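You operate a simulated robot arm through the tools that you are given. There is no shell and no other tool. Be economical: measure what you need, move in short steps, check, and stop when the job is done.

The job below is to be done with a simulated robot arm. You get a single attempt, and the scene is never put back.

## Task
Put the coil on the top of the counter away on the top of the winding bench. Take the square cap from the top of the check bench and put it on the top of the small bench. Take the grey pad from the top of the check bench and leave it on the shelf of the check bench. Open the winder drawer, put the clean filter in the inside of the winder drawer and shut the drawer again. Take the oil can on the top of the fitting bench and put it away on the upper cabinet shelf. Set the air shutter to 100 %. The order is free. Set down upright: clean filter, oil can.

Only the result counts: the job must be done as asked and must still hold three seconds after the hand-in. Knocking over, shifting, dropping, spilling or breaking anything else fails it. Lids that push on must go on centred and level and be pressed home; caps that screw on are set level and turned clockwise until they are tight.

## Robot
A 7-joint arm with a two-finger parallel gripper on a trunk, on a base that drives. Base frame: it is fixed to the floor where the robot stands at the start and does not move with it; the origin is under the middle of the robot, x ahead of it, y to its left, z up; the surface under the hand at the start is at about z = 1.07. Units: m, rad, N and s.
Its first joint turns from -2.897 to 2.897 rad. Places, roughly: air shutter [-8.4, 0, 0.9]; clean filter (4x4x6 cm) [-6.2, -2.2, 0.6]; coil [0.75, 0, 1]; grey pad (15x5x11 cm) [-2.2, -2.7, 0.9]; inside of the winder drawer [-3.5, 0.2, 0.3]; oil can [-6.5, -1, 0.75]; shelf of the check bench [-2, -2.7, 0.5]; square cap [-2, -2.75, 0.75]; top of the small bench [-6.4, -4.6, 0.7]; top of the winding bench [-2.1, 4.5, 0.8]; upper cabinet shelf (24x57 cm) [-2.72, 0.8, 0.72]; winder drawer [-3.5, 0.1, 0.4]. Payload 3.43 kg.
Tool frame: the origin (TCP) lies between the finger pads and is the grasp point; the fingertips stand 0.034 m ahead of it; z points along the fingers, y is the line along which they close. Largest opening 0.128 m; finger width 0.024, thickness 0.012; the body of the gripper, 0.048 by 0.13 m, starts 0.096 m behind the TCP.
Orientation is that of the tool frame in the base frame, as a unit quaternion [w, x, y, z]. With the fingers straight down and closing along the base's y, the tool's x points along the base's -x, its y along +y and its z along -z.

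## Interface
- The arm moves only by the tool drive_tool. Its argument "steps" is a list of rows, each an object of numbers (a shift or turn left out is 0, a gripper value left out holds the last): "x", "y", "z": the shift along the tool's x, y, z in m; "ax", "ay", "az": the turn, a rotation vector about the tool's x, y, z in degrees; "jaw": the closure in counts, from 0 (fully open) to 255 (shut). In form: [{"x": .., "y": .., "z": .., "ax": .., "ay": .., "az": .., "jaw": ..}, ...]. A call has 1 to 12 rows; each row shifts and turns the commanded pose from where the row before left it, along the tool's axes as they then stand. Each row takes 0.2 s and may step no farther than 0.05 m and 0.15 rad from the row before; otherwise, or with a gripper value out of range, the whole call is refused. Where a pose cannot be reached the arm comes as near as it can. A force on the tool above 40 N (or 10 N above the force at the start of the call, whichever is more), or a blocked arm, ends the call early, and 0.2 s more pass. The fingers move at their own pace (about 0.153 m/s each) and stop on an object; they squeeze with about 21 N. The grip force told is the motor's: it shows also when the fingers shut on nothing. Time passes only in rows, and 0.2 s behind the last, so rows that do not move let the fingers close. The reply holds the time, the measured pose of the TCP, the force on the tool along the base axes, the opening and the grip force, in the units named above and with some noise, with the torque about the TCP (base axes, N m) and any sound that the robot's microphone picked up.
- Cameras (640 x 400 px; columns grow to the right, rows downward): "scene" is now at [0.1961, 0.199, 1.3971]; the picture's right is [-0.38, -0.92, 0.01], its down [-0.26, 0.10, -0.96] and it looks along [0.89, -0.37, -0.28] (base axes); focal length 254 px, centre (320, 200). "wrist" rides on the gripper at [0.076, -0.011, -0.16] in the tool frame; the picture's right is [0.15, 0.99, 0.00], its down [-0.88, 0.13, -0.46] and it looks along [-0.45, 0.07, 0.89] (tool axes); focal length 234 px, centre (320, 200). There is no depth. A picture from a camera that has moved, and an enlarged one, comes with that camera's place and axes in the base frame and with its lens.
- camera(camera): a new picture of that camera. The clock stands still meanwhile.
- drive_base(legs): drives the robot by 1 to 6 legs, each [ahead, turn to the left] in m and rad, along the robot's own axes; the way and the turn of a leg run together, so that a leg with both is an arc; at most 1.5 m and 3.142 rad a leg. The arm and the cameras ride along, it lands a little off, and it stops where it bumps. It gives what a move gives.
- head_to(pan, tilt): turns the head with the scene camera to pan (to the left, within 2.094 rad either way) and tilt (down, from -0.506 to 1.204), counted from straight ahead of the robot. It gives what a move gives.
- close_up(camera, box): a new picture of the part [left, top, right, bottom] of that camera's present view, enlarged. The clock stands still meanwhile.
- job_done(): hands the job in; it is judged then, once.

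Go step by step. Nothing tells you exact positions but the pictures and the camera data: compare them with the known pose of the tool, close in by small moves and look again before you grip or let go. The budget is 196 turns and 174 pictures, counting those below and the enlarged ones. Unless the task says otherwise, let go and move clear before handing in.

The tools are called as a command line: name --argument value ..., lists and objects as JSON in quotes. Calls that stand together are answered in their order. drive_tool: Moves the arm, as the interface text tells. Its arguments: {"type":"object","properties":{"steps":{"type":"array","items":{"type":"object","properties":{"x":{"type":"number"},"y":{"type":"number"},"z":{"type":"number"},"ax":{"type":"number"},"ay":{"type":"number"},"az":{"type":"number"},"jaw":{"type":"number"}}}}},"required":["steps"]} The other tools are called the same way: drive_base (legs) drives the base; head_to (pan, tilt) turns the head that bears the scene camera; camera (camera) takes a picture; close_up (camera, box) takes an enlarged picture of a part of a camera's view; job_done () hands the job in.

At the start:

```text
time_s: 0.0
position: [0.665, 0.0541, 1.2473]
tcp_rot: [-0.001, -0.001, 1.0, 0.0]
ft_force: [0.8, -0.5, -1.0]
ft_torque: [0.01, -0.01, 0.03]
gripper_width: 0.1279
grasp_force: 0.0
robot x, y, heading: [0.0013, 0.0012, 0.0]
head pan, tilt: [-0.393, 0.272]
```

scene: 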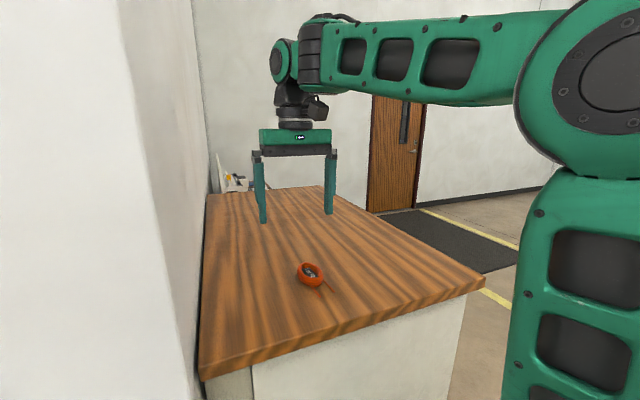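
wrist: 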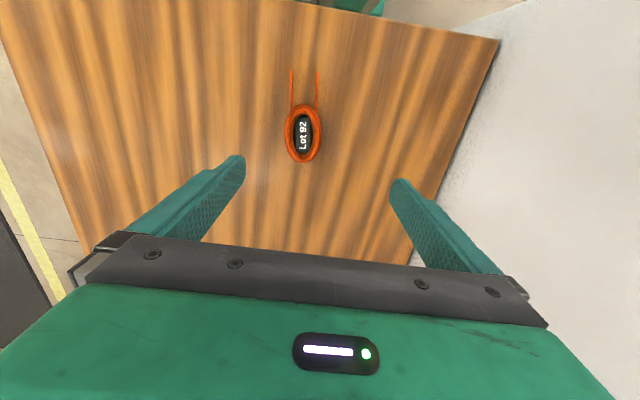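

The coil lies at about (0.656, 0.030) on the counter, with its leads pointing toward the robot. I'll take a closer look before I pick it up.

close_up --camera "scene" --box '[240, 220, 400, 320]'

drive_tool --steps '[{"x": 0.01, "y": -0.024, "z": 0.04}, {"z": 0.04}]'

camera --camera "wrist"

```text
4.00 times, centred on (320, 270) of scene
camera zoom: at [0.1961, 0.199, 1.3971], right [-0.38, -0.92, 0.01], down [-0.26, 0.1, -0.96], along [0.89, -0.37, -0.28], focal length 1016 px, centre (320, -80)
```

zoom: 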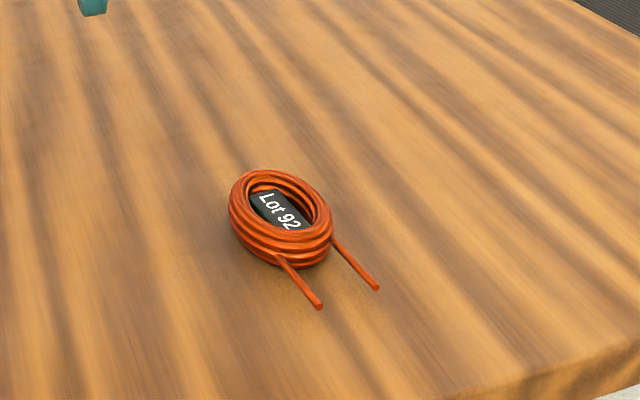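

```text
time_s: 0.6
position: [0.641, 0.029, 1.1753]
tcp_rot: [0.006, -0.001, 1.0, 0.0]
ft_force: [-0.5, 0.4, -0.2]
ft_torque: [-0.02, -0.02, 0.02]
gripper_width: 0.1281
grasp_force: 0.0
robot x, y, heading: [-0.0018, -0.001, 0.002]
head pan, tilt: [-0.393, 0.272]
```

```text
170 pictures are left
camera wrist: at [0.5633, 0.0177, 1.3338], right [-0.15, 0.99, 0.0], down [0.87, 0.13, 0.47], along [0.46, 0.07, -0.88], focal length 234 px, centre (320, 200)
```

wrist: 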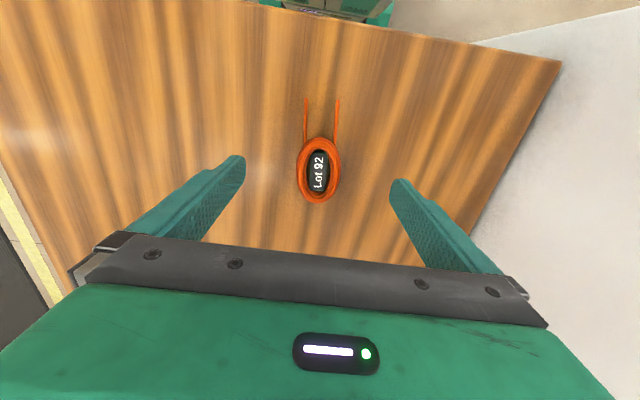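

The coil is at (0.656, 0.029), so I'll move over it, go down and close the fingers.

drive_tool --steps '[{"x": -0.015, "z": 0.03}, {"z": 0.025}, {"z": 0.009}, {"jaw": 255}, {}, {}, {}]'

camera --camera "wrist"

```text
time_s: 2.2
position: [0.6567, 0.0304, 1.1105]
tcp_rot: [0.006, -0.001, 1.0, 0.0]
ft_force: [-0.4, 1.1, -0.2]
ft_torque: [-0.01, 0.02, -0.01]
gripper_width: 0.0499
grasp_force: 20.8
robot x, y, heading: [0.0013, -0.0026, 0.001]
head pan, tilt: [-0.393, 0.272]
```

```text
169 pictures are left
camera wrist: at [0.5792, 0.0184, 1.2694], right [-0.15, 0.99, 0.0], down [0.88, 0.13, 0.47], along [0.46, 0.07, -0.88], focal length 234 px, centre (320, 200)
```

wrist: 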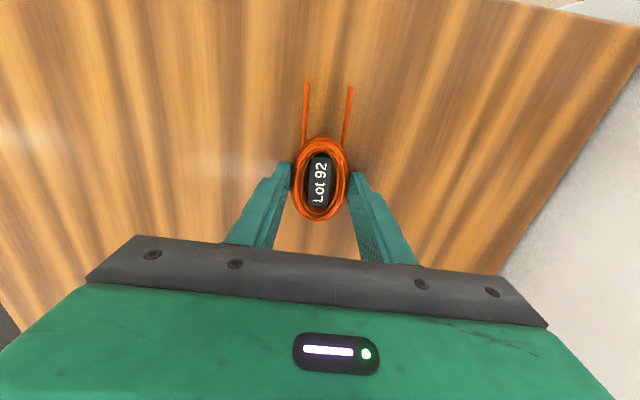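

The coil is gripped at 5 cm wide. I'll lift it and then look around the room.

drive_tool --steps '[{"z": -0.04}, {"z": -0.05}, {"z": -0.05}, {"z": -0.03, "x": 0.04}, {"x": 0.05}, {"x": 0.05}, {"x": 0.05}, {"x": 0.05}]'

head_to --pan 1.5 --tilt 0.25

camera --camera "scene"

head_to --pan 2.09 --tilt 0.25

camera --camera "scene"

head_to --pan -2.09 --tilt 0.25

camera --camera "scene"

```text
time_s: 4.0
position: [0.4081, 0.03, 1.2834]
tcp_rot: [0.024, -0.007, 1.0, 0.002]
ft_force: [115.9, -47.3, -176.6]
ft_torque: [12.75, 4.93, 7.15]
gripper_width: 0.0495
grasp_force: 21.0
robot x, y, heading: [-0.0004, 0.0024, -0.001]
head pan, tilt: [-0.393, 0.272]
stopped in row 8: the force on the tool passed its limit at 85 N (the readings are from after the stop); the commanded pose is now the measured one
```

```text
time_s: 5.9
position: [0.4089, 0.029, 1.2841]
tcp_rot: [0.025, -0.003, 1.0, 0.003]
ft_force: [113.8, 13.3, -201.1]
ft_torque: [2.65, 2.86, 1.71]
gripper_width: 0.0498
grasp_force: 20.7
robot x, y, heading: [0.0013, 0.002, -0.004]
head pan, tilt: [1.499, 0.25]
```

```text
168 pictures are left
camera scene: at [0.1164, 0.3277, 1.4003], right [1.0, -0.07, -0.01], down [-0.03, -0.25, -0.97], along [0.07, 0.97, -0.25], focal length 254 px, centre (320, 200)
```

scene: 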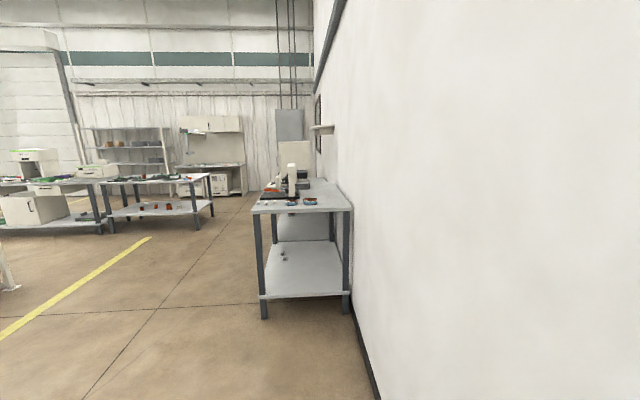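

```text
time_s: 6.9
position: [0.4083, 0.0301, 1.2825]
tcp_rot: [0.025, -0.003, 1.0, 0.003]
ft_force: [109.2, 29.3, -198.1]
ft_torque: [-0.36, 2.11, 0.05]
gripper_width: 0.0495
grasp_force: 21.3
robot x, y, heading: [-0.0015, -0.0002, 0.003]
head pan, tilt: [2.089, 0.25]
```

```text
167 pictures are left
camera scene: at [0.0635, 0.3157, 1.4011], right [0.87, 0.5, -0.01], down [0.11, -0.21, -0.97], along [-0.48, 0.84, -0.24], focal length 254 px, centre (320, 200)
```

scene: 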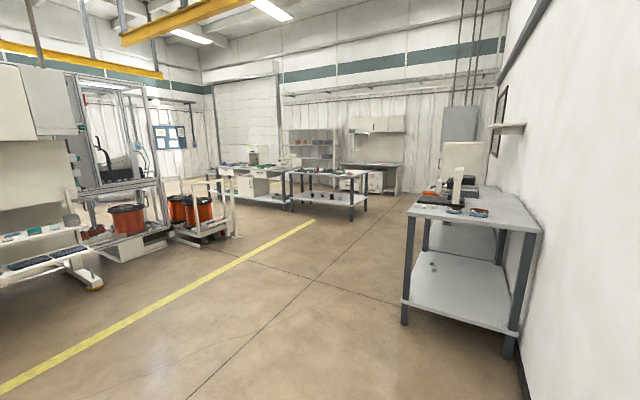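

```text
time_s: 10.3
position: [0.4079, 0.0291, 1.283]
tcp_rot: [0.024, -0.003, 1.0, 0.003]
ft_force: [110.5, 16.8, -197.1]
ft_torque: [1.68, 2.51, 1.2]
gripper_width: 0.0494
grasp_force: 21.1
robot x, y, heading: [0.0001, -0.0002, 0.002]
head pan, tilt: [-2.089, 0.25]
```

```text
166 pictures are left
camera scene: at [0.0635, 0.1534, 1.4011], right [-0.87, 0.49, 0.01], down [0.11, 0.21, -0.97], along [-0.48, -0.84, -0.24], focal length 254 px, centre (320, 200)
```

scene: 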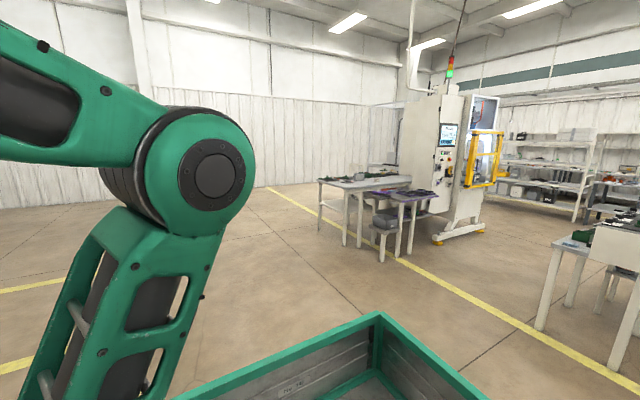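

The arm is pressing against its own body, so I'll back it off.

drive_tool --steps '[{"x": -0.03, "z": -0.01}, {"x": -0.05}, {}]'

head_to --pan 0.0 --tilt 0.5

camera --camera "scene"

camera --camera "wrist"

```text
time_s: 11.1
position: [0.4849, 0.0278, 1.2968]
tcp_rot: [0.016, -0.004, 1.0, 0.001]
ft_force: [0.1, -0.5, -1.5]
ft_torque: [0.01, 0.0, 0.0]
gripper_width: 0.0497
grasp_force: 20.7
robot x, y, heading: [0.0029, 0.0013, -0.004]
head pan, tilt: [-2.089, 0.25]
```

```text
time_s: 13.1
position: [0.4859, 0.0297, 1.2969]
tcp_rot: [0.016, -0.003, 1.0, 0.001]
ft_force: [-1.0, -1.0, -1.0]
ft_torque: [-0.01, 0.03, 0.03]
gripper_width: 0.0498
grasp_force: 21.1
robot x, y, heading: [0.0031, -0.0014, -0.001]
head pan, tilt: [0.0, 0.499]
```

```text
165 pictures are left
camera scene: at [0.2004, 0.2346, 1.3761], right [0.0, -1.0, 0.0], down [-0.49, 0.0, -0.87], along [0.87, 0.0, -0.49], focal length 254 px, centre (320, 200)
```

scene: 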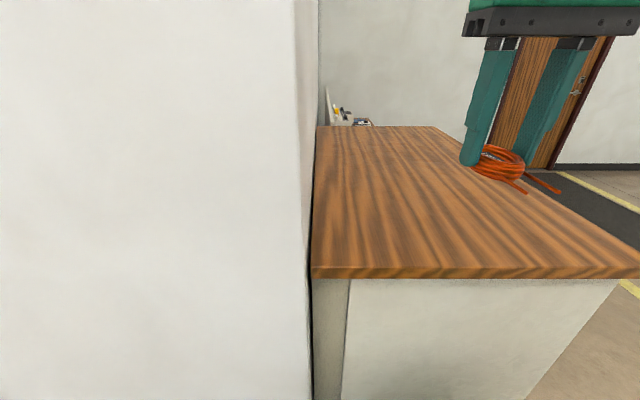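

```text
164 pictures are left
camera wrist: at [0.4045, 0.0165, 1.4534], right [-0.15, 0.99, 0.0], down [0.86, 0.13, 0.48], along [0.48, 0.07, -0.88], focal length 234 px, centre (320, 200)
```

wrist: 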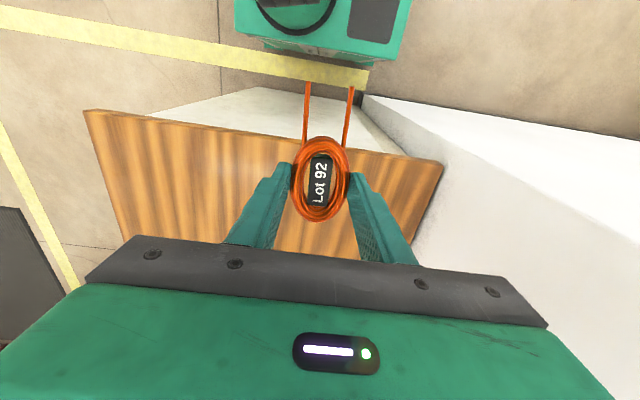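

The coil is held securely. I'll back away from the counter, turn toward the winding bench near (-2.1, 4.5), and check what lies ahead.

drive_base --legs '[[-0.8, 0], [0, 1.97], [1.2, 0]]'

camera --camera "scene"

```text
time_s: 28.6
position: [-1.5119, 1.5417, 1.2973]
tcp_rot: [-0.008, 0.841, -0.541, -0.014]
ft_force: [-0.5, 0.8, -1.4]
ft_torque: [0.03, -0.01, 0.02]
gripper_width: 0.0496
grasp_force: 21.6
robot x, y, heading: [-1.2889, 1.108, 1.994]
head pan, tilt: [0.0, 0.499]
```

```text
163 pictures are left
camera scene: at [-1.5826, 1.1959, 1.3761], right [0.91, 0.41, 0.0], down [0.2, -0.45, -0.87], along [-0.36, 0.79, -0.49], focal length 254 px, centre (320, 200)
```

scene: 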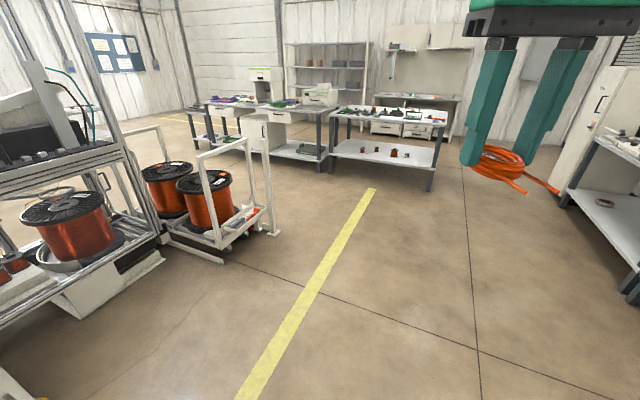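

The winding bench's near edge is at y≈4.08, running from x≈-2.73 to -1.51. I'll drive to about (-1.98, 3.35) facing it.

drive_base --legs '[[0, -0.128], [1.2, 0], [1.14, 0], [0, -0.295]]'

camera --camera "scene"

camera --camera "wrist"

```text
time_s: 42.2
position: [-1.9916, 3.8566, 1.3042]
tcp_rot: [0.016, -0.703, 0.71, 0.016]
ft_force: [0.3, -0.7, -0.7]
ft_torque: [0.04, -0.03, 0.04]
gripper_width: 0.0495
grasp_force: 21.2
robot x, y, heading: [-1.9745, 3.3868, 1.556]
head pan, tilt: [0.0, 0.499]
```

```text
162 pictures are left
camera scene: at [-2.2046, 3.5897, 1.3761], right [1.0, -0.01, 0.0], down [-0.01, -0.49, -0.87], along [0.01, 0.87, -0.49], focal length 254 px, centre (320, 200)
```

scene: 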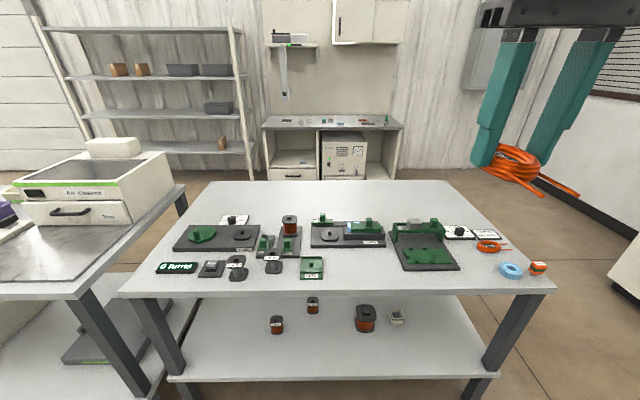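

```text
161 pictures are left
camera wrist: at [-1.9813, 3.774, 1.4581], right [-0.99, -0.14, -0.01], down [-0.12, 0.86, 0.49], along [-0.06, 0.49, -0.87], focal length 234 px, centre (320, 200)
```

wrist: 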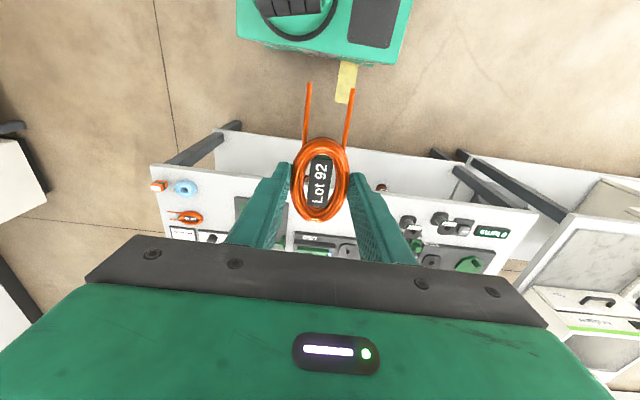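

The bench top is at z≈0.795. There is free space in front between the green board and the dark base, near (-2.065, 4.185), so I'll level the tool, move over that spot and go partway down.

drive_tool --steps '[{"ay": 2.6}, {"x": -0.047, "y": 0.0107}, {"x": -0.047, "y": 0.0107}, {"x": -0.047, "y": 0.0107}, {"x": -0.047, "y": 0.0107}, {"x": -0.047, "y": 0.0107}, {"x": -0.047, "y": 0.0107}, {"x": -0.047, "y": 0.0107}, {"z": 0.05}, {"z": 0.05}, {"z": 0.05}, {"z": 0.05}]'

drive_tool --steps '[{"z": 0.05}, {"z": 0.05}, {"z": 0.05}, {}]'

camera --camera "scene"

camera --camera "wrist"

```text
time_s: 42.4
position: [-1.9919, 3.8274, 1.3133]
tcp_rot: [0.028, -0.705, 0.708, 0.031]
ft_force: [26.8, 107.1, -165.9]
ft_torque: [-2.81, 7.92, 4.9]
gripper_width: 0.0497
grasp_force: 21.1
robot x, y, heading: [-1.9723, 3.3895, 1.557]
head pan, tilt: [0.0, 0.499]
stopped in row 1: the force on the tool passed its limit at 120 N (the readings are from after the stop); the commanded pose is now the measured one
```

```text
time_s: 43.4
position: [-1.9909, 3.8369, 1.1624]
tcp_rot: [0.023, -0.704, 0.709, 0.024]
ft_force: [-0.3, 0.1, -0.8]
ft_torque: [0.0, -0.01, -0.01]
gripper_width: 0.0499
grasp_force: 21.2
robot x, y, heading: [-1.9696, 3.3863, 1.563]
head pan, tilt: [0.0, 0.499]
```

```text
160 pictures are left
camera scene: at [-2.2045, 3.5898, 1.3761], right [1.0, -0.01, 0.0], down [-0.01, -0.49, -0.87], along [0.01, 0.87, -0.49], focal length 254 px, centre (320, 200)
```

scene: 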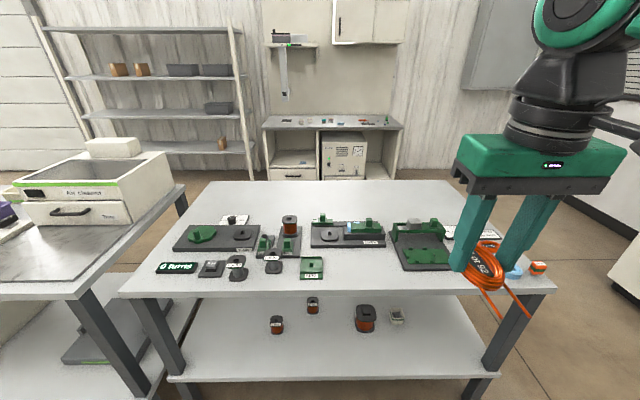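

```text
159 pictures are left
camera wrist: at [-1.9799, 3.7511, 1.3162], right [-0.99, -0.14, -0.01], down [-0.12, 0.85, 0.51], along [-0.06, 0.51, -0.86], focal length 234 px, centre (320, 200)
```

wrist: 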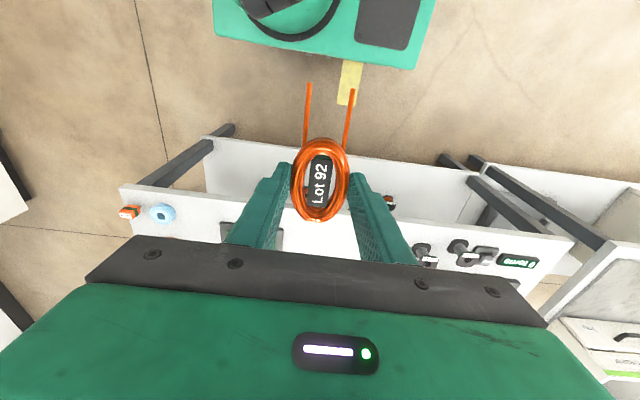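

I stopped short after a contact during the tilt, and now the arm is free at z=1.16. I'll extend over the target spot first and level the tool there.

drive_tool --steps '[{"x": -0.048, "y": 0.0107}, {"x": -0.048, "y": 0.0107}, {"x": -0.048, "y": 0.0107}, {"x": -0.048, "y": 0.0107, "ay": 1.9}, {"x": -0.048, "y": 0.0107, "ay": 1.9}, {"x": -0.048, "y": 0.0107}, {"x": -0.048, "y": 0.0107}, {"z": 0.05}, {"z": 0.05}, {"z": 0.05}, {"z": 0.05}, {}]'

camera --camera "scene"

camera --camera "wrist"

```text
time_s: 46.0
position: [-2.0636, 4.1727, 0.9766]
tcp_rot: [0.0, -0.705, 0.71, 0.001]
ft_force: [-0.4, 0.0, -1.8]
ft_torque: [0.01, 0.01, 0.0]
gripper_width: 0.0496
grasp_force: 20.7
robot x, y, heading: [-1.9768, 3.3894, 1.558]
head pan, tilt: [0.0, 0.499]
```

```text
158 pictures are left
camera scene: at [-2.2046, 3.5899, 1.3761], right [1.0, -0.01, 0.0], down [-0.01, -0.49, -0.87], along [0.01, 0.87, -0.49], focal length 254 px, centre (320, 200)
```

scene: 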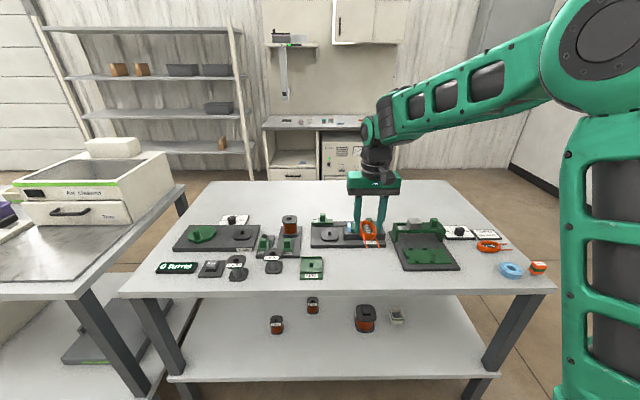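

```text
157 pictures are left
camera wrist: at [-2.0528, 4.0954, 1.1362], right [-0.99, -0.14, 0.0], down [-0.12, 0.88, 0.46], along [-0.06, 0.45, -0.89], focal length 234 px, centre (320, 200)
```

wrist: 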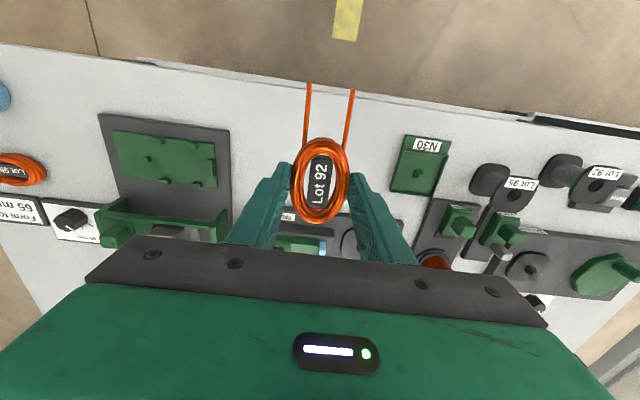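

The spot below is clear, so I'll lower the coil carefully.

drive_tool --steps '[{"z": 0.05}, {"z": 0.05}, {"z": 0.03}, {}]'

camera --camera "scene"

```text
time_s: 47.0
position: [-2.0628, 4.1738, 0.8469]
tcp_rot: [0.001, -0.704, 0.711, 0.001]
ft_force: [0.6, 0.1, -1.2]
ft_torque: [0.01, -0.03, 0.0]
gripper_width: 0.0498
grasp_force: 21.3
robot x, y, heading: [-1.9729, 3.3867, 1.558]
head pan, tilt: [0.0, 0.499]
```

```text
156 pictures are left
camera scene: at [-2.2046, 3.59, 1.3761], right [1.0, -0.01, 0.0], down [-0.01, -0.49, -0.87], along [0.01, 0.87, -0.49], focal length 254 px, centre (320, 200)
```

scene: 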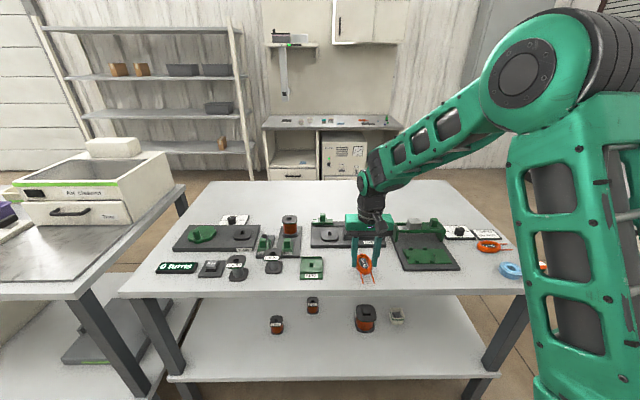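

close_up --camera "scene" --box '[300, 220, 428, 300]'

drive_tool --steps '[{"z": 0.004}, {"z": 0.003}, {"z": 0.003}, {"z": 0.003}, {}]'

```text
5.00 times, centred on (364, 260) of scene
camera zoom: at [-2.2046, 3.59, 1.3761], right [1.0, -0.01, 0.0], down [-0.01, -0.49, -0.87], along [0.01, 0.87, -0.49], focal length 1271 px, centre (100, -100)
```

zoom: 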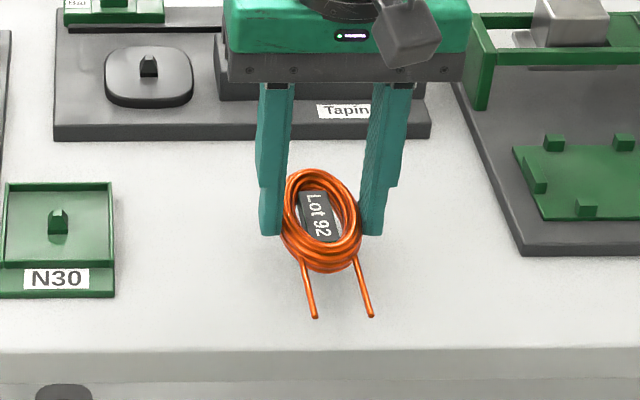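

```text
time_s: 48.2
position: [-2.062, 4.1741, 0.8341]
tcp_rot: [0.001, -0.704, 0.71, 0.001]
ft_force: [0.6, 0.2, -1.0]
ft_torque: [0.01, 0.0, -0.01]
gripper_width: 0.0494
grasp_force: 20.8
robot x, y, heading: [-1.9709, 3.3852, 1.559]
head pan, tilt: [0.0, 0.499]
```

There is no contact yet, so I'll keep lowering in tiny steps.

drive_tool --steps '[{"z": 0.002}, {"z": 0.002}, {}]'

close_up --camera "scene" --box '[300, 220, 428, 300]'

```text
time_s: 49.0
position: [-2.0615, 4.173, 0.8302]
tcp_rot: [0.001, -0.704, 0.71, 0.0]
ft_force: [-0.3, 0.2, -0.8]
ft_torque: [-0.02, 0.0, 0.01]
gripper_width: 0.0497
grasp_force: 21.2
robot x, y, heading: [-1.9741, 3.3909, 1.563]
head pan, tilt: [0.0, 0.499]
```

```text
5.00 times, centred on (364, 260) of scene
camera zoom: at [-2.2046, 3.5901, 1.376], right [1.0, -0.01, 0.0], down [-0.01, -0.49, -0.87], along [0.01, 0.87, -0.49], focal length 1271 px, centre (100, -100)
```

zoom: 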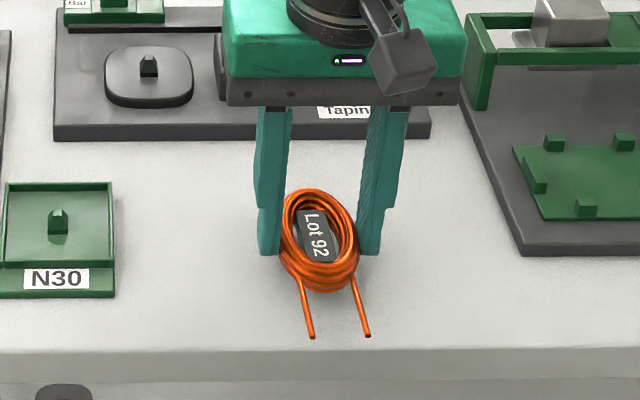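

drive_tool --steps '[{"z": 0.002}, {"z": 0.002}, {"z": 0.002}, {"z": 0.002}, {}]'

```text
time_s: 50.2
position: [-2.0629, 4.1758, 0.8229]
tcp_rot: [0.001, -0.703, 0.711, 0.0]
ft_force: [0.7, 0.1, -1.4]
ft_torque: [-0.02, 0.0, 0.01]
gripper_width: 0.0498
grasp_force: 21.2
robot x, y, heading: [-1.9756, 3.3899, 1.55]
head pan, tilt: [0.0, 0.499]
```

drive_tool --steps '[{"z": 0.002}, {"z": 0.002}, {"z": 0.002}, {"z": 0.002}, {}]'

close_up --camera "scene" --box '[300, 220, 428, 300]'

```text
time_s: 51.4
position: [-2.0623, 4.1744, 0.8157]
tcp_rot: [0.001, -0.704, 0.71, 0.001]
ft_force: [2.6, 3.5, 16.6]
ft_torque: [0.13, -0.07, 0.02]
gripper_width: 0.0497
grasp_force: 20.4
robot x, y, heading: [-1.9751, 3.3888, 1.56]
head pan, tilt: [0.0, 0.499]
```

```text
5.00 times, centred on (364, 260) of scene
camera zoom: at [-2.2044, 3.5895, 1.3762], right [1.0, -0.01, 0.0], down [-0.01, -0.49, -0.87], along [0.01, 0.87, -0.49], focal length 1271 px, centre (100, -100)
```

zoom: 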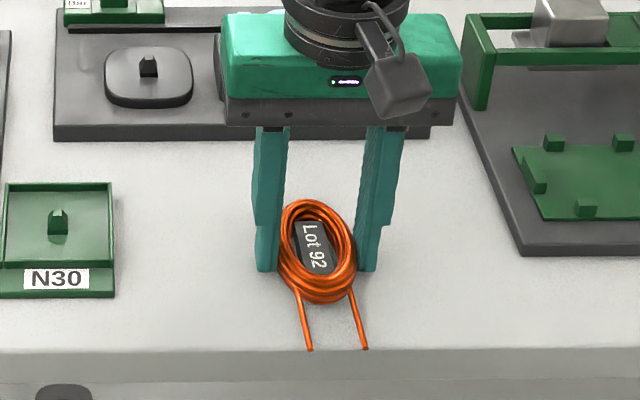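

Contact: the bench top is at about 0.777. The leads end right at the front edge, so I'll lift slightly, shift the coil 3 cm inward, set it down and let go.

drive_tool --steps '[{"z": -0.006}, {"x": -0.03}, {"z": 0.004}, {"z": 0.001}, {}]'

```text
time_s: 52.6
position: [-2.0615, 4.2047, 0.8159]
tcp_rot: [0.001, -0.704, 0.71, 0.0]
ft_force: [0.2, 0.4, -0.6]
ft_torque: [-0.02, -0.07, -0.01]
gripper_width: 0.0498
grasp_force: 20.7
robot x, y, heading: [-1.9728, 3.3905, 1.553]
head pan, tilt: [0.0, 0.499]
```

drive_tool --steps '[{"z": 0.001}, {}, {"jaw": 90}, {}, {}, {"z": -0.04}, {"z": -0.05}, {"z": -0.05}]'

camera --camera "scene"

```text
time_s: 54.4
position: [-2.0649, 4.2054, 0.9537]
tcp_rot: [0.001, -0.704, 0.71, 0.0]
ft_force: [-0.7, 0.1, -0.8]
ft_torque: [-0.01, 0.02, -0.02]
gripper_width: 0.083
grasp_force: 0.1
robot x, y, heading: [-1.9768, 3.389, 1.556]
head pan, tilt: [0.0, 0.499]
```

```text
152 pictures are left
camera scene: at [-2.2046, 3.5904, 1.376], right [1.0, -0.01, 0.0], down [-0.01, -0.49, -0.87], along [0.01, 0.87, -0.49], focal length 254 px, centre (320, 200)
```

scene: 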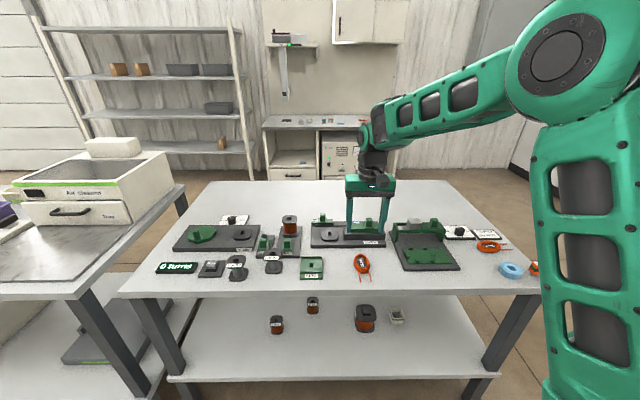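

The coil is down in its place. I'll lift and retract the arm, then back off, turn around and head toward the check bench.

drive_tool --steps '[{"z": -0.05}, {"z": -0.05}, {"z": -0.05, "x": 0.04, "jaw": 0}, {"z": -0.04, "x": 0.05}, {"x": 0.05}, {"x": 0.05}, {"x": 0.05}, {"x": 0.05}]'

head_to --pan 0.0 --tilt 0.35

drive_base --legs '[[-0.6, 0], [0, -2.8]]'

camera --camera "scene"

```text
refused: row 3 steps farther than a row can; nothing moved
```

```text
time_s: 55.1
position: [-2.0651, 4.204, 0.9535]
tcp_rot: [0.0, -0.704, 0.71, 0.001]
ft_force: [0.0, -0.2, 0.1]
ft_torque: [-0.02, -0.01, 0.01]
gripper_width: 0.0828
grasp_force: 0.0
robot x, y, heading: [-1.9724, 3.388, 1.554]
head pan, tilt: [0.0, 0.351]
```

```text
time_s: 66.1
position: [-1.6108, 2.0379, 0.9545]
tcp_rot: [0.002, 0.574, 0.819, 0.001]
ft_force: [-0.7, -0.1, 0.6]
ft_torque: [-0.01, 0.01, 0.0]
gripper_width: 0.0827
grasp_force: 0.1
robot x, y, heading: [-1.9339, 2.7866, -1.224]
head pan, tilt: [0.0, 0.351]
```

```text
151 pictures are left
camera scene: at [-1.6454, 2.6752, 1.3898], right [-0.94, -0.34, 0.0], down [-0.12, 0.34, -0.93], along [0.32, -0.88, -0.36], focal length 254 px, centre (320, 200)
```

scene: 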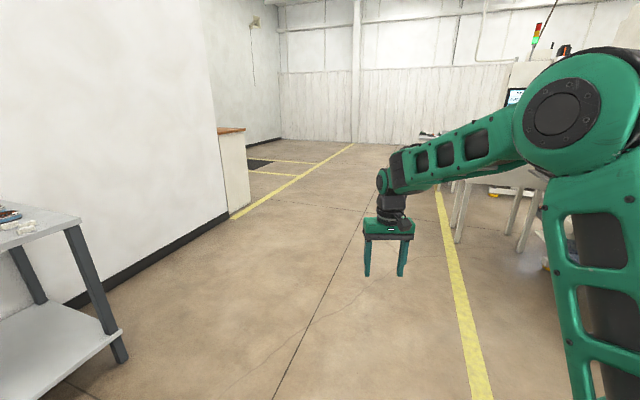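

The retract was refused because a step was too long, but the drive went clear of everything. I'll retract now with valid steps and then drive down the aisle.

drive_tool --steps '[{"z": -0.05, "jaw": 0}, {"z": -0.05}, {"z": -0.05}, {"z": -0.05}, {"z": -0.05}, {"x": 0.05}, {"x": 0.05}, {"x": 0.05}, {"x": 0.05}, {"x": 0.05}]'

drive_base --legs '[[1.4, 0], [0.8, 0], [0, -0.4], [1.0, 0]]'

camera --camera "scene"

head_to --pan -1.2 --tilt 0.35

camera --camera "scene"

```text
time_s: 68.3
position: [-1.7016, 2.2865, 1.2141]
tcp_rot: [0.006, 0.575, 0.818, -0.003]
ft_force: [0.4, -0.3, -0.2]
ft_torque: [0.08, 0.08, 0.02]
gripper_width: 0.1279
grasp_force: 0.1
robot x, y, heading: [-1.9375, 2.7838, -1.221]
head pan, tilt: [0.0, 0.351]
```

```text
time_s: 85.4
position: [-1.2532, -0.8288, 1.2137]
tcp_rot: [0.005, 0.729, 0.684, -0.005]
ft_force: [0.7, -0.7, 0.9]
ft_torque: [0.01, 0.02, 0.01]
gripper_width: 0.1278
grasp_force: 0.0
robot x, y, heading: [-1.2662, -0.2785, -1.644]
head pan, tilt: [0.0, 0.351]
```

```text
150 pictures are left
camera scene: at [-1.0455, -0.4972, 1.3897], right [-1.0, 0.07, 0.0], down [0.02, 0.36, -0.93], along [-0.06, -0.93, -0.36], focal length 254 px, centre (320, 200)
```

scene: 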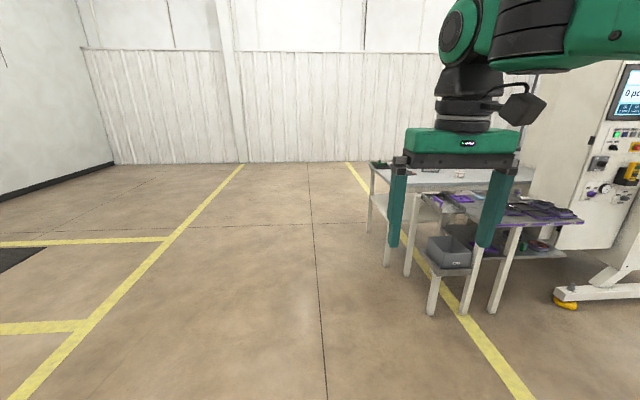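

```text
time_s: 86.8
position: [-1.251, -0.8135, 1.2197]
tcp_rot: [0.009, 0.729, 0.684, -0.01]
ft_force: [1.0, 0.1, -0.3]
ft_torque: [-0.01, -0.04, -0.01]
gripper_width: 0.1281
grasp_force: 0.1
robot x, y, heading: [-1.2677, -0.2778, -1.639]
head pan, tilt: [-1.201, 0.351]
```

```text
149 pictures are left
camera scene: at [-1.1281, -0.4322, 1.3905], right [-0.3, 0.95, 0.01], down [0.33, 0.12, -0.94], along [-0.9, -0.28, -0.35], focal length 254 px, centre (320, 200)
```

scene: 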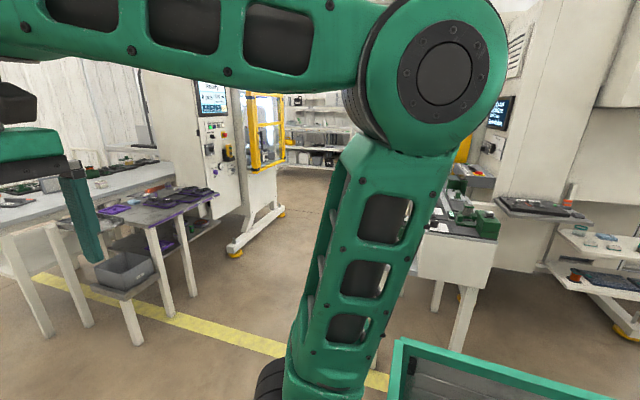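

The check bench is the light-topped one at y≈-2.7. I'll drive past its east end and turn to face it.

head_to --pan 0.0 --tilt 0.5

drive_base --legs '[[0, 0.167], [1.2, 0], [1.1, 0], [0, -1.66]]'

camera --camera "scene"

camera --camera "wrist"

```text
time_s: 88.2
position: [-1.2521, -0.8149, 1.2194]
tcp_rot: [0.009, 0.73, 0.684, -0.01]
ft_force: [-0.2, -0.2, -0.9]
ft_torque: [-0.01, 0.0, 0.01]
gripper_width: 0.1282
grasp_force: 0.2
robot x, y, heading: [-1.2661, -0.2817, -1.642]
head pan, tilt: [0.0, 0.499]
```

```text
time_s: 104.9
position: [-1.5664, -2.6005, 1.2206]
tcp_rot: [-0.001, 1.0, 0.007, -0.013]
ft_force: [-0.5, 0.7, -1.0]
ft_torque: [0.02, 0.01, 0.03]
gripper_width: 0.1281
grasp_force: 0.0
robot x, y, heading: [-1.035, -2.5663, -3.13]
head pan, tilt: [0.0, 0.499]
```

```text
148 pictures are left
camera scene: at [-1.23, -2.8011, 1.3761], right [-0.01, 1.0, 0.0], down [0.49, 0.01, -0.87], along [-0.87, -0.01, -0.49], focal length 254 px, centre (320, 200)
```

scene: 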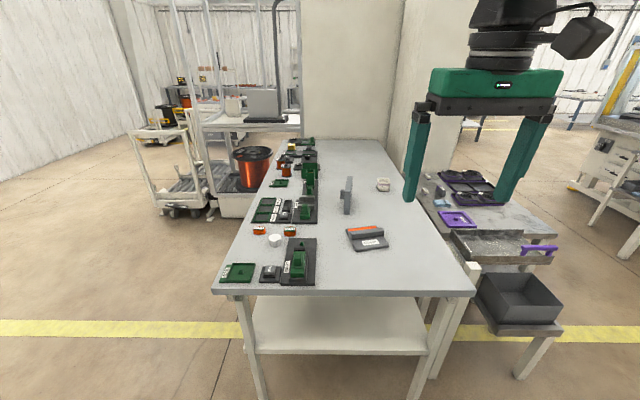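

```text
147 pictures are left
camera wrist: at [-1.4867, -2.5897, 1.3774], right [0.16, -0.99, 0.0], down [-0.87, -0.14, 0.48], along [-0.47, -0.07, -0.88], focal length 234 px, centre (320, 200)
```

wrist: 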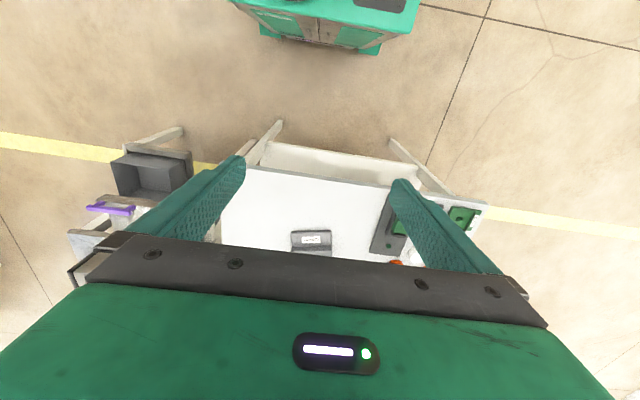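

I have a good view of the check bench with a grey slab standing on it. I'll zoom in to identify the pieces.

close_up --camera "scene" --box '[216, 135, 408, 255]'

close_up --camera "scene" --box '[220, 210, 412, 330]'

```text
3.33 times, centred on (312, 195) of scene
camera zoom: at [-1.23, -2.8011, 1.3761], right [-0.01, 1.0, 0.0], down [0.49, 0.01, -0.87], along [-0.87, -0.01, -0.49], focal length 847 px, centre (347, 217)
```

zoom: 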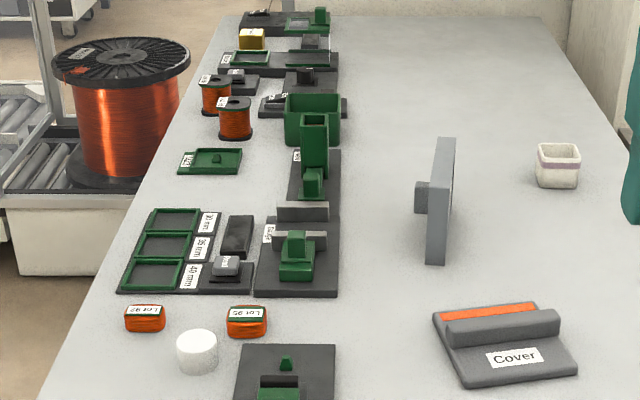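

```text
3.33 times, centred on (316, 270) of scene
camera zoom: at [-1.23, -2.8011, 1.3761], right [-0.01, 1.0, 0.0], down [0.49, 0.01, -0.87], along [-0.87, -0.01, -0.49], focal length 847 px, centre (333, -33)
```

zoom: 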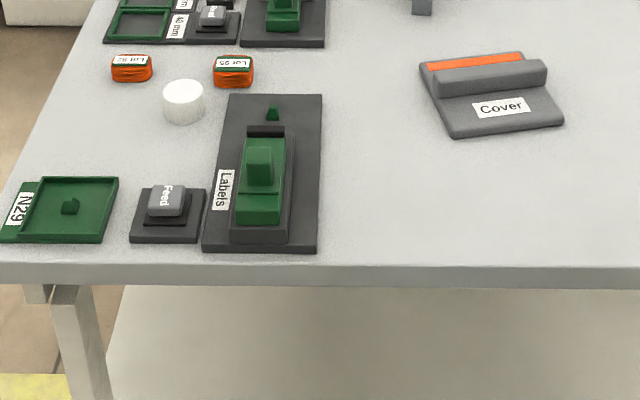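

close_up --camera "scene" --box '[335, 165, 415, 215]'

close_up --camera "scene" --box '[335, 215, 415, 265]'

close_up --camera "scene" --box '[245, 190, 325, 240]'

```text
8.00 times, centred on (375, 190) of scene
camera zoom: at [-1.23, -2.8011, 1.3761], right [-0.01, 1.0, 0.0], down [0.49, 0.01, -0.87], along [-0.87, -0.01, -0.49], focal length 2033 px, centre (-120, 280)
```

zoom: 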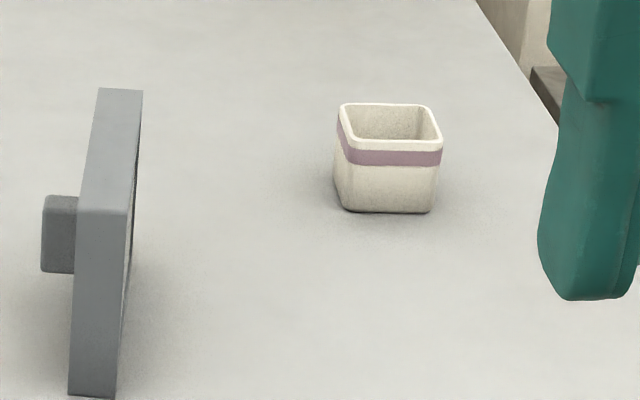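

```text
8.00 times, centred on (375, 240) of scene
camera zoom: at [-1.23, -2.8011, 1.3761], right [-0.01, 1.0, 0.0], down [0.49, 0.01, -0.87], along [-0.87, -0.01, -0.49], focal length 2033 px, centre (-120, -120)
```

zoom: 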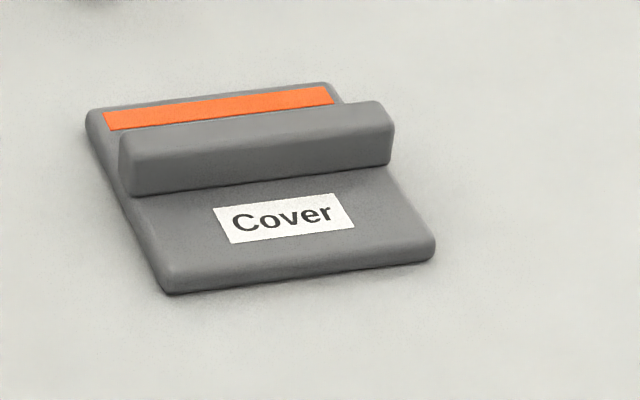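

```text
8.00 times, centred on (285, 215) of scene
camera zoom: at [-1.23, -2.8011, 1.3761], right [-0.01, 1.0, 0.0], down [0.49, 0.01, -0.87], along [-0.87, -0.01, -0.49], focal length 2033 px, centre (600, 80)
```

zoom: 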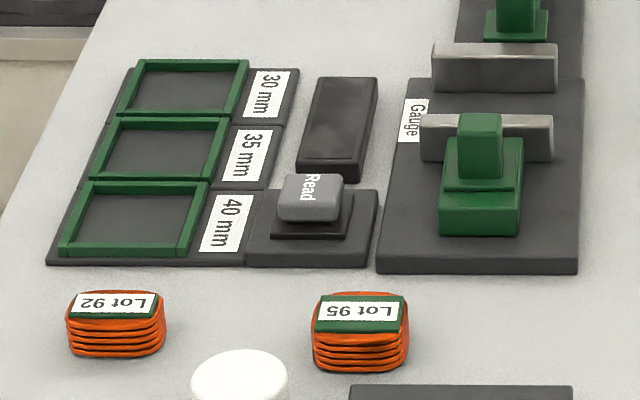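

The grey pad is the slab standing near (-2.20, -2.69) with its top at about 0.91. The cap of the right size, 12×12 cm, is the "Cover" at (-1.96, -2.64), which also matches the given place. I'll handle the pad first, so I move closer, extend, yaw and pitch the tool toward horizontal.

drive_base --legs '[[0.2, 0]]'

drive_tool --steps '[{"x": -0.05}, {"x": -0.05}, {"x": -0.05}, {"x": -0.05, "az": 4.4}, {"x": -0.05, "az": 4.4}]'

```text
time_s: 106.5
position: [-1.7565, -2.6037, 1.2264]
tcp_rot: [0.0, 1.0, 0.007, -0.02]
ft_force: [0.1, -0.2, -0.9]
ft_torque: [0.01, 0.01, -0.01]
gripper_width: 0.128
grasp_force: 0.0
robot x, y, heading: [-1.2405, -2.5654, -3.137]
head pan, tilt: [0.0, 0.499]
```

```text
time_s: 107.7
position: [-1.9911, -2.6082, 1.2464]
tcp_rot: [0.002, 0.997, -0.069, -0.027]
ft_force: [1.0, -1.2, 0.8]
ft_torque: [0.17, 0.07, 0.01]
gripper_width: 0.1279
grasp_force: 0.0
robot x, y, heading: [-1.2415, -2.5645, -3.135]
head pan, tilt: [0.0, 0.499]
```

drive_tool --steps '[{"ay": -8.1}, {"ay": -8.1}, {"ay": -8.1}, {"ay": -8.1}, {"ay": -8.1}, {"ay": -8.1}, {"ay": -8.1}, {}]'

camera --camera "wrist"

camera --camera "scene"

```text
time_s: 109.7
position: [-1.9904, -2.5623, 1.2411]
tcp_rot: [-0.055, 0.875, -0.101, -0.47]
ft_force: [-1.4, -1.1, 0.0]
ft_torque: [0.06, -0.02, -0.05]
gripper_width: 0.1281
grasp_force: 0.0
out of reach, approached as far as the arm can: row 2
robot x, y, heading: [-1.238, -2.5665, -3.13]
head pan, tilt: [0.0, 0.499]
stopped in row 8: the arm was blocked; the commanded pose is now the measured one
```

```text
141 pictures are left
camera wrist: at [-1.8174, -2.5905, 1.2648], right [-0.14, -0.98, -0.12], down [-0.13, -0.1, 0.99], along [-0.98, 0.16, -0.11], focal length 234 px, centre (320, 200)
```

wrist: 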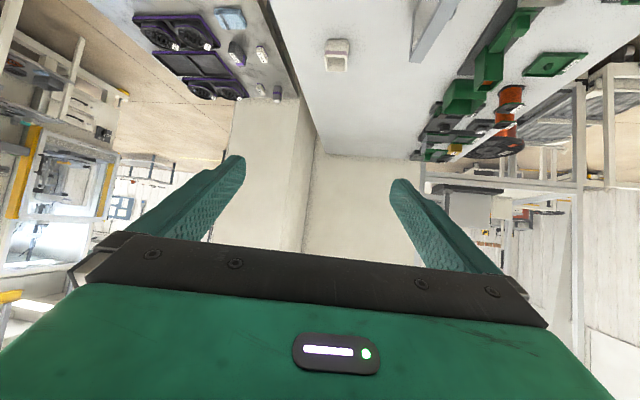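

```text
140 pictures are left
camera scene: at [-1.4273, -2.828, 1.3594], right [-0.3, 0.96, 0.0], down [0.62, 0.19, -0.76], along [-0.73, -0.23, -0.64], focal length 254 px, centre (320, 200)
```

scene: 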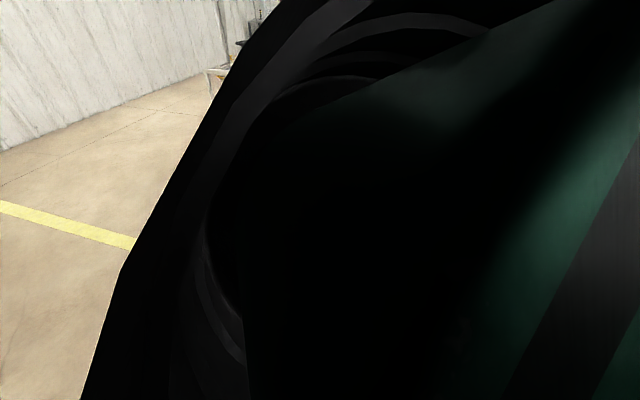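

The pitch worked, but the elbow swung against the head. I'll move the hand forward and down to free it.

drive_tool --steps '[{"x": 0.015, "y": 0.007, "z": 0.042}, {"x": 0.015, "y": 0.007, "z": 0.042}, {"x": 0.015, "y": 0.007, "z": 0.042}, {}]'

head_to --pan 0.0 --tilt 0.5

camera --camera "scene"

```text
time_s: 110.7
position: [-2.0705, -2.5799, 1.1393]
tcp_rot: [-0.045, 0.876, -0.087, -0.473]
ft_force: [0.6, 0.6, -0.2]
ft_torque: [-0.03, 0.01, 0.01]
gripper_width: 0.1282
grasp_force: 0.0
robot x, y, heading: [-1.2399, -2.5612, -3.131]
head pan, tilt: [0.0, 0.499]
```

```text
time_s: 111.3
position: [-2.0704, -2.5798, 1.1384]
tcp_rot: [-0.045, 0.875, -0.087, -0.474]
ft_force: [0.7, -0.1, 0.2]
ft_torque: [-0.01, 0.0, 0.0]
gripper_width: 0.1277
grasp_force: 0.0
robot x, y, heading: [-1.2369, -2.5682, -3.13]
head pan, tilt: [0.0, 0.499]
```

```text
139 pictures are left
camera scene: at [-1.436, -2.8034, 1.3761], right [-0.01, 1.0, 0.0], down [0.49, 0.01, -0.87], along [-0.87, -0.01, -0.49], focal length 254 px, centre (320, 200)
```

scene: 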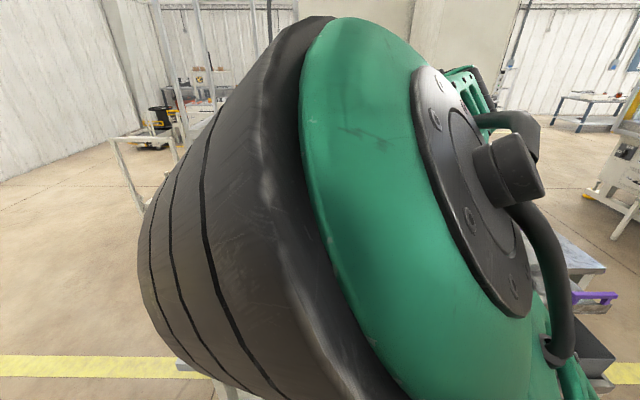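

drive_tool --steps '[{"x": 0.007, "y": 0.0325, "z": 0.0305}, {"x": 0.007, "y": 0.0325, "z": 0.0305}, {"x": 0.007, "y": 0.0325, "z": 0.0305}, {"x": 0.007, "y": 0.0325, "z": 0.0305}, {"ax": -2.5, "az": -1.65}, {}]'

camera --camera "wrist"

camera --camera "scene"

```text
time_s: 112.7
position: [-2.1797, -2.6901, 1.0487]
tcp_rot: [-0.033, 0.877, -0.064, -0.475]
ft_force: [0.1, 0.6, 0.8]
ft_torque: [0.0, -0.01, -0.01]
gripper_width: 0.128
grasp_force: 0.0
robot x, y, heading: [-1.2395, -2.5662, -3.136]
head pan, tilt: [0.0, 0.499]
```

```text
138 pictures are left
camera wrist: at [-2.0062, -2.7043, 1.0718], right [-0.06, -0.99, -0.12], down [-0.12, -0.11, 0.99], along [-0.99, 0.08, -0.11], focal length 234 px, centre (320, 200)
```

wrist: 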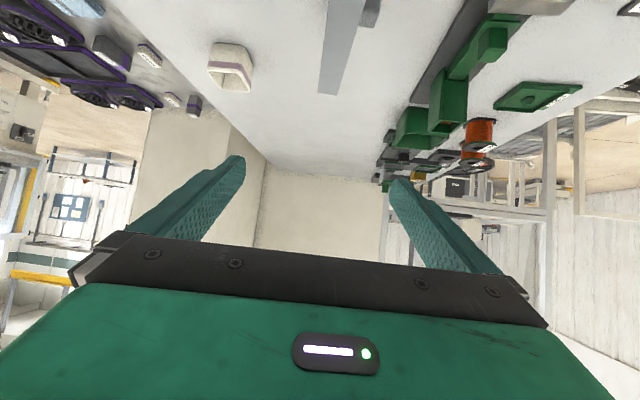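

```text
137 pictures are left
camera scene: at [-1.436, -2.8034, 1.3761], right [-0.01, 1.0, 0.0], down [0.49, 0.01, -0.87], along [-0.87, -0.01, -0.49], focal length 254 px, centre (320, 200)
```

scene: 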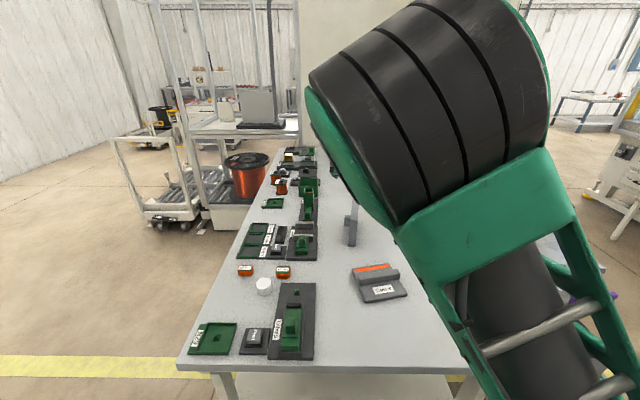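

The wrist view confirms the slab's top line. The TCP is over its centre and the yaw matches, so I'll go straight down.

drive_tool --steps '[{"x": 0.041, "z": 0.0267}, {"x": 0.041, "z": 0.0267}, {"x": 0.031, "z": 0.02}, {}]'

camera --camera "wrist"

close_up --camera "scene" --box '[300, 160, 460, 260]'

```text
time_s: 113.7
position: [-2.1817, -2.6917, 0.9124]
tcp_rot: [-0.034, 0.878, -0.065, -0.474]
ft_force: [0.2, 1.2, 0.3]
ft_torque: [-0.01, 0.0, -0.01]
gripper_width: 0.1281
grasp_force: 0.0
robot x, y, heading: [-1.2406, -2.5653, -3.132]
head pan, tilt: [0.0, 0.499]
```

```text
136 pictures are left
camera wrist: at [-2.0068, -2.7057, 0.9363], right [-0.06, -0.99, -0.12], down [-0.12, -0.11, 0.99], along [-0.99, 0.08, -0.11], focal length 234 px, centre (320, 200)
```

wrist: 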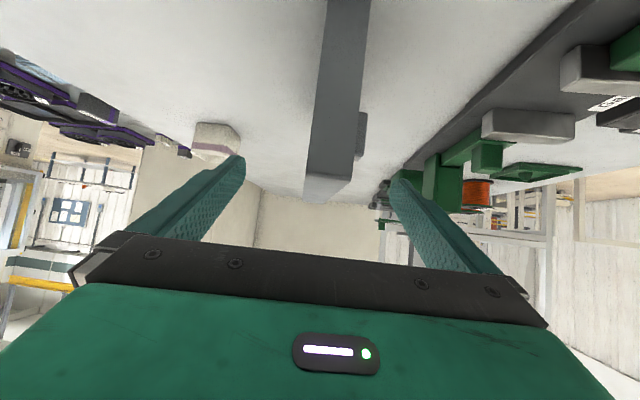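

```text
4.00 times, centred on (380, 210) of scene
camera zoom: at [-1.436, -2.8034, 1.3761], right [-0.01, 1.0, 0.0], down [0.49, 0.01, -0.87], along [-0.87, -0.01, -0.49], focal length 1016 px, centre (80, 160)
```

zoom: 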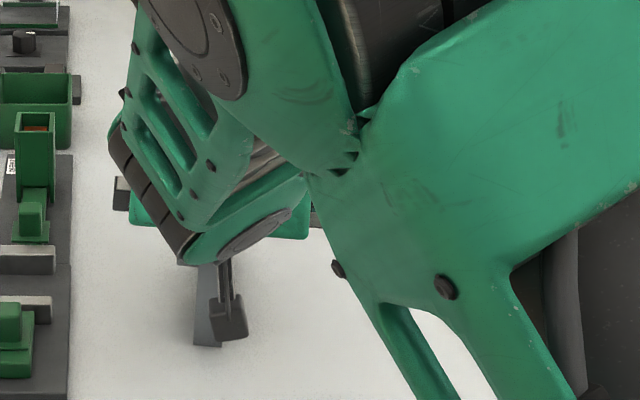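

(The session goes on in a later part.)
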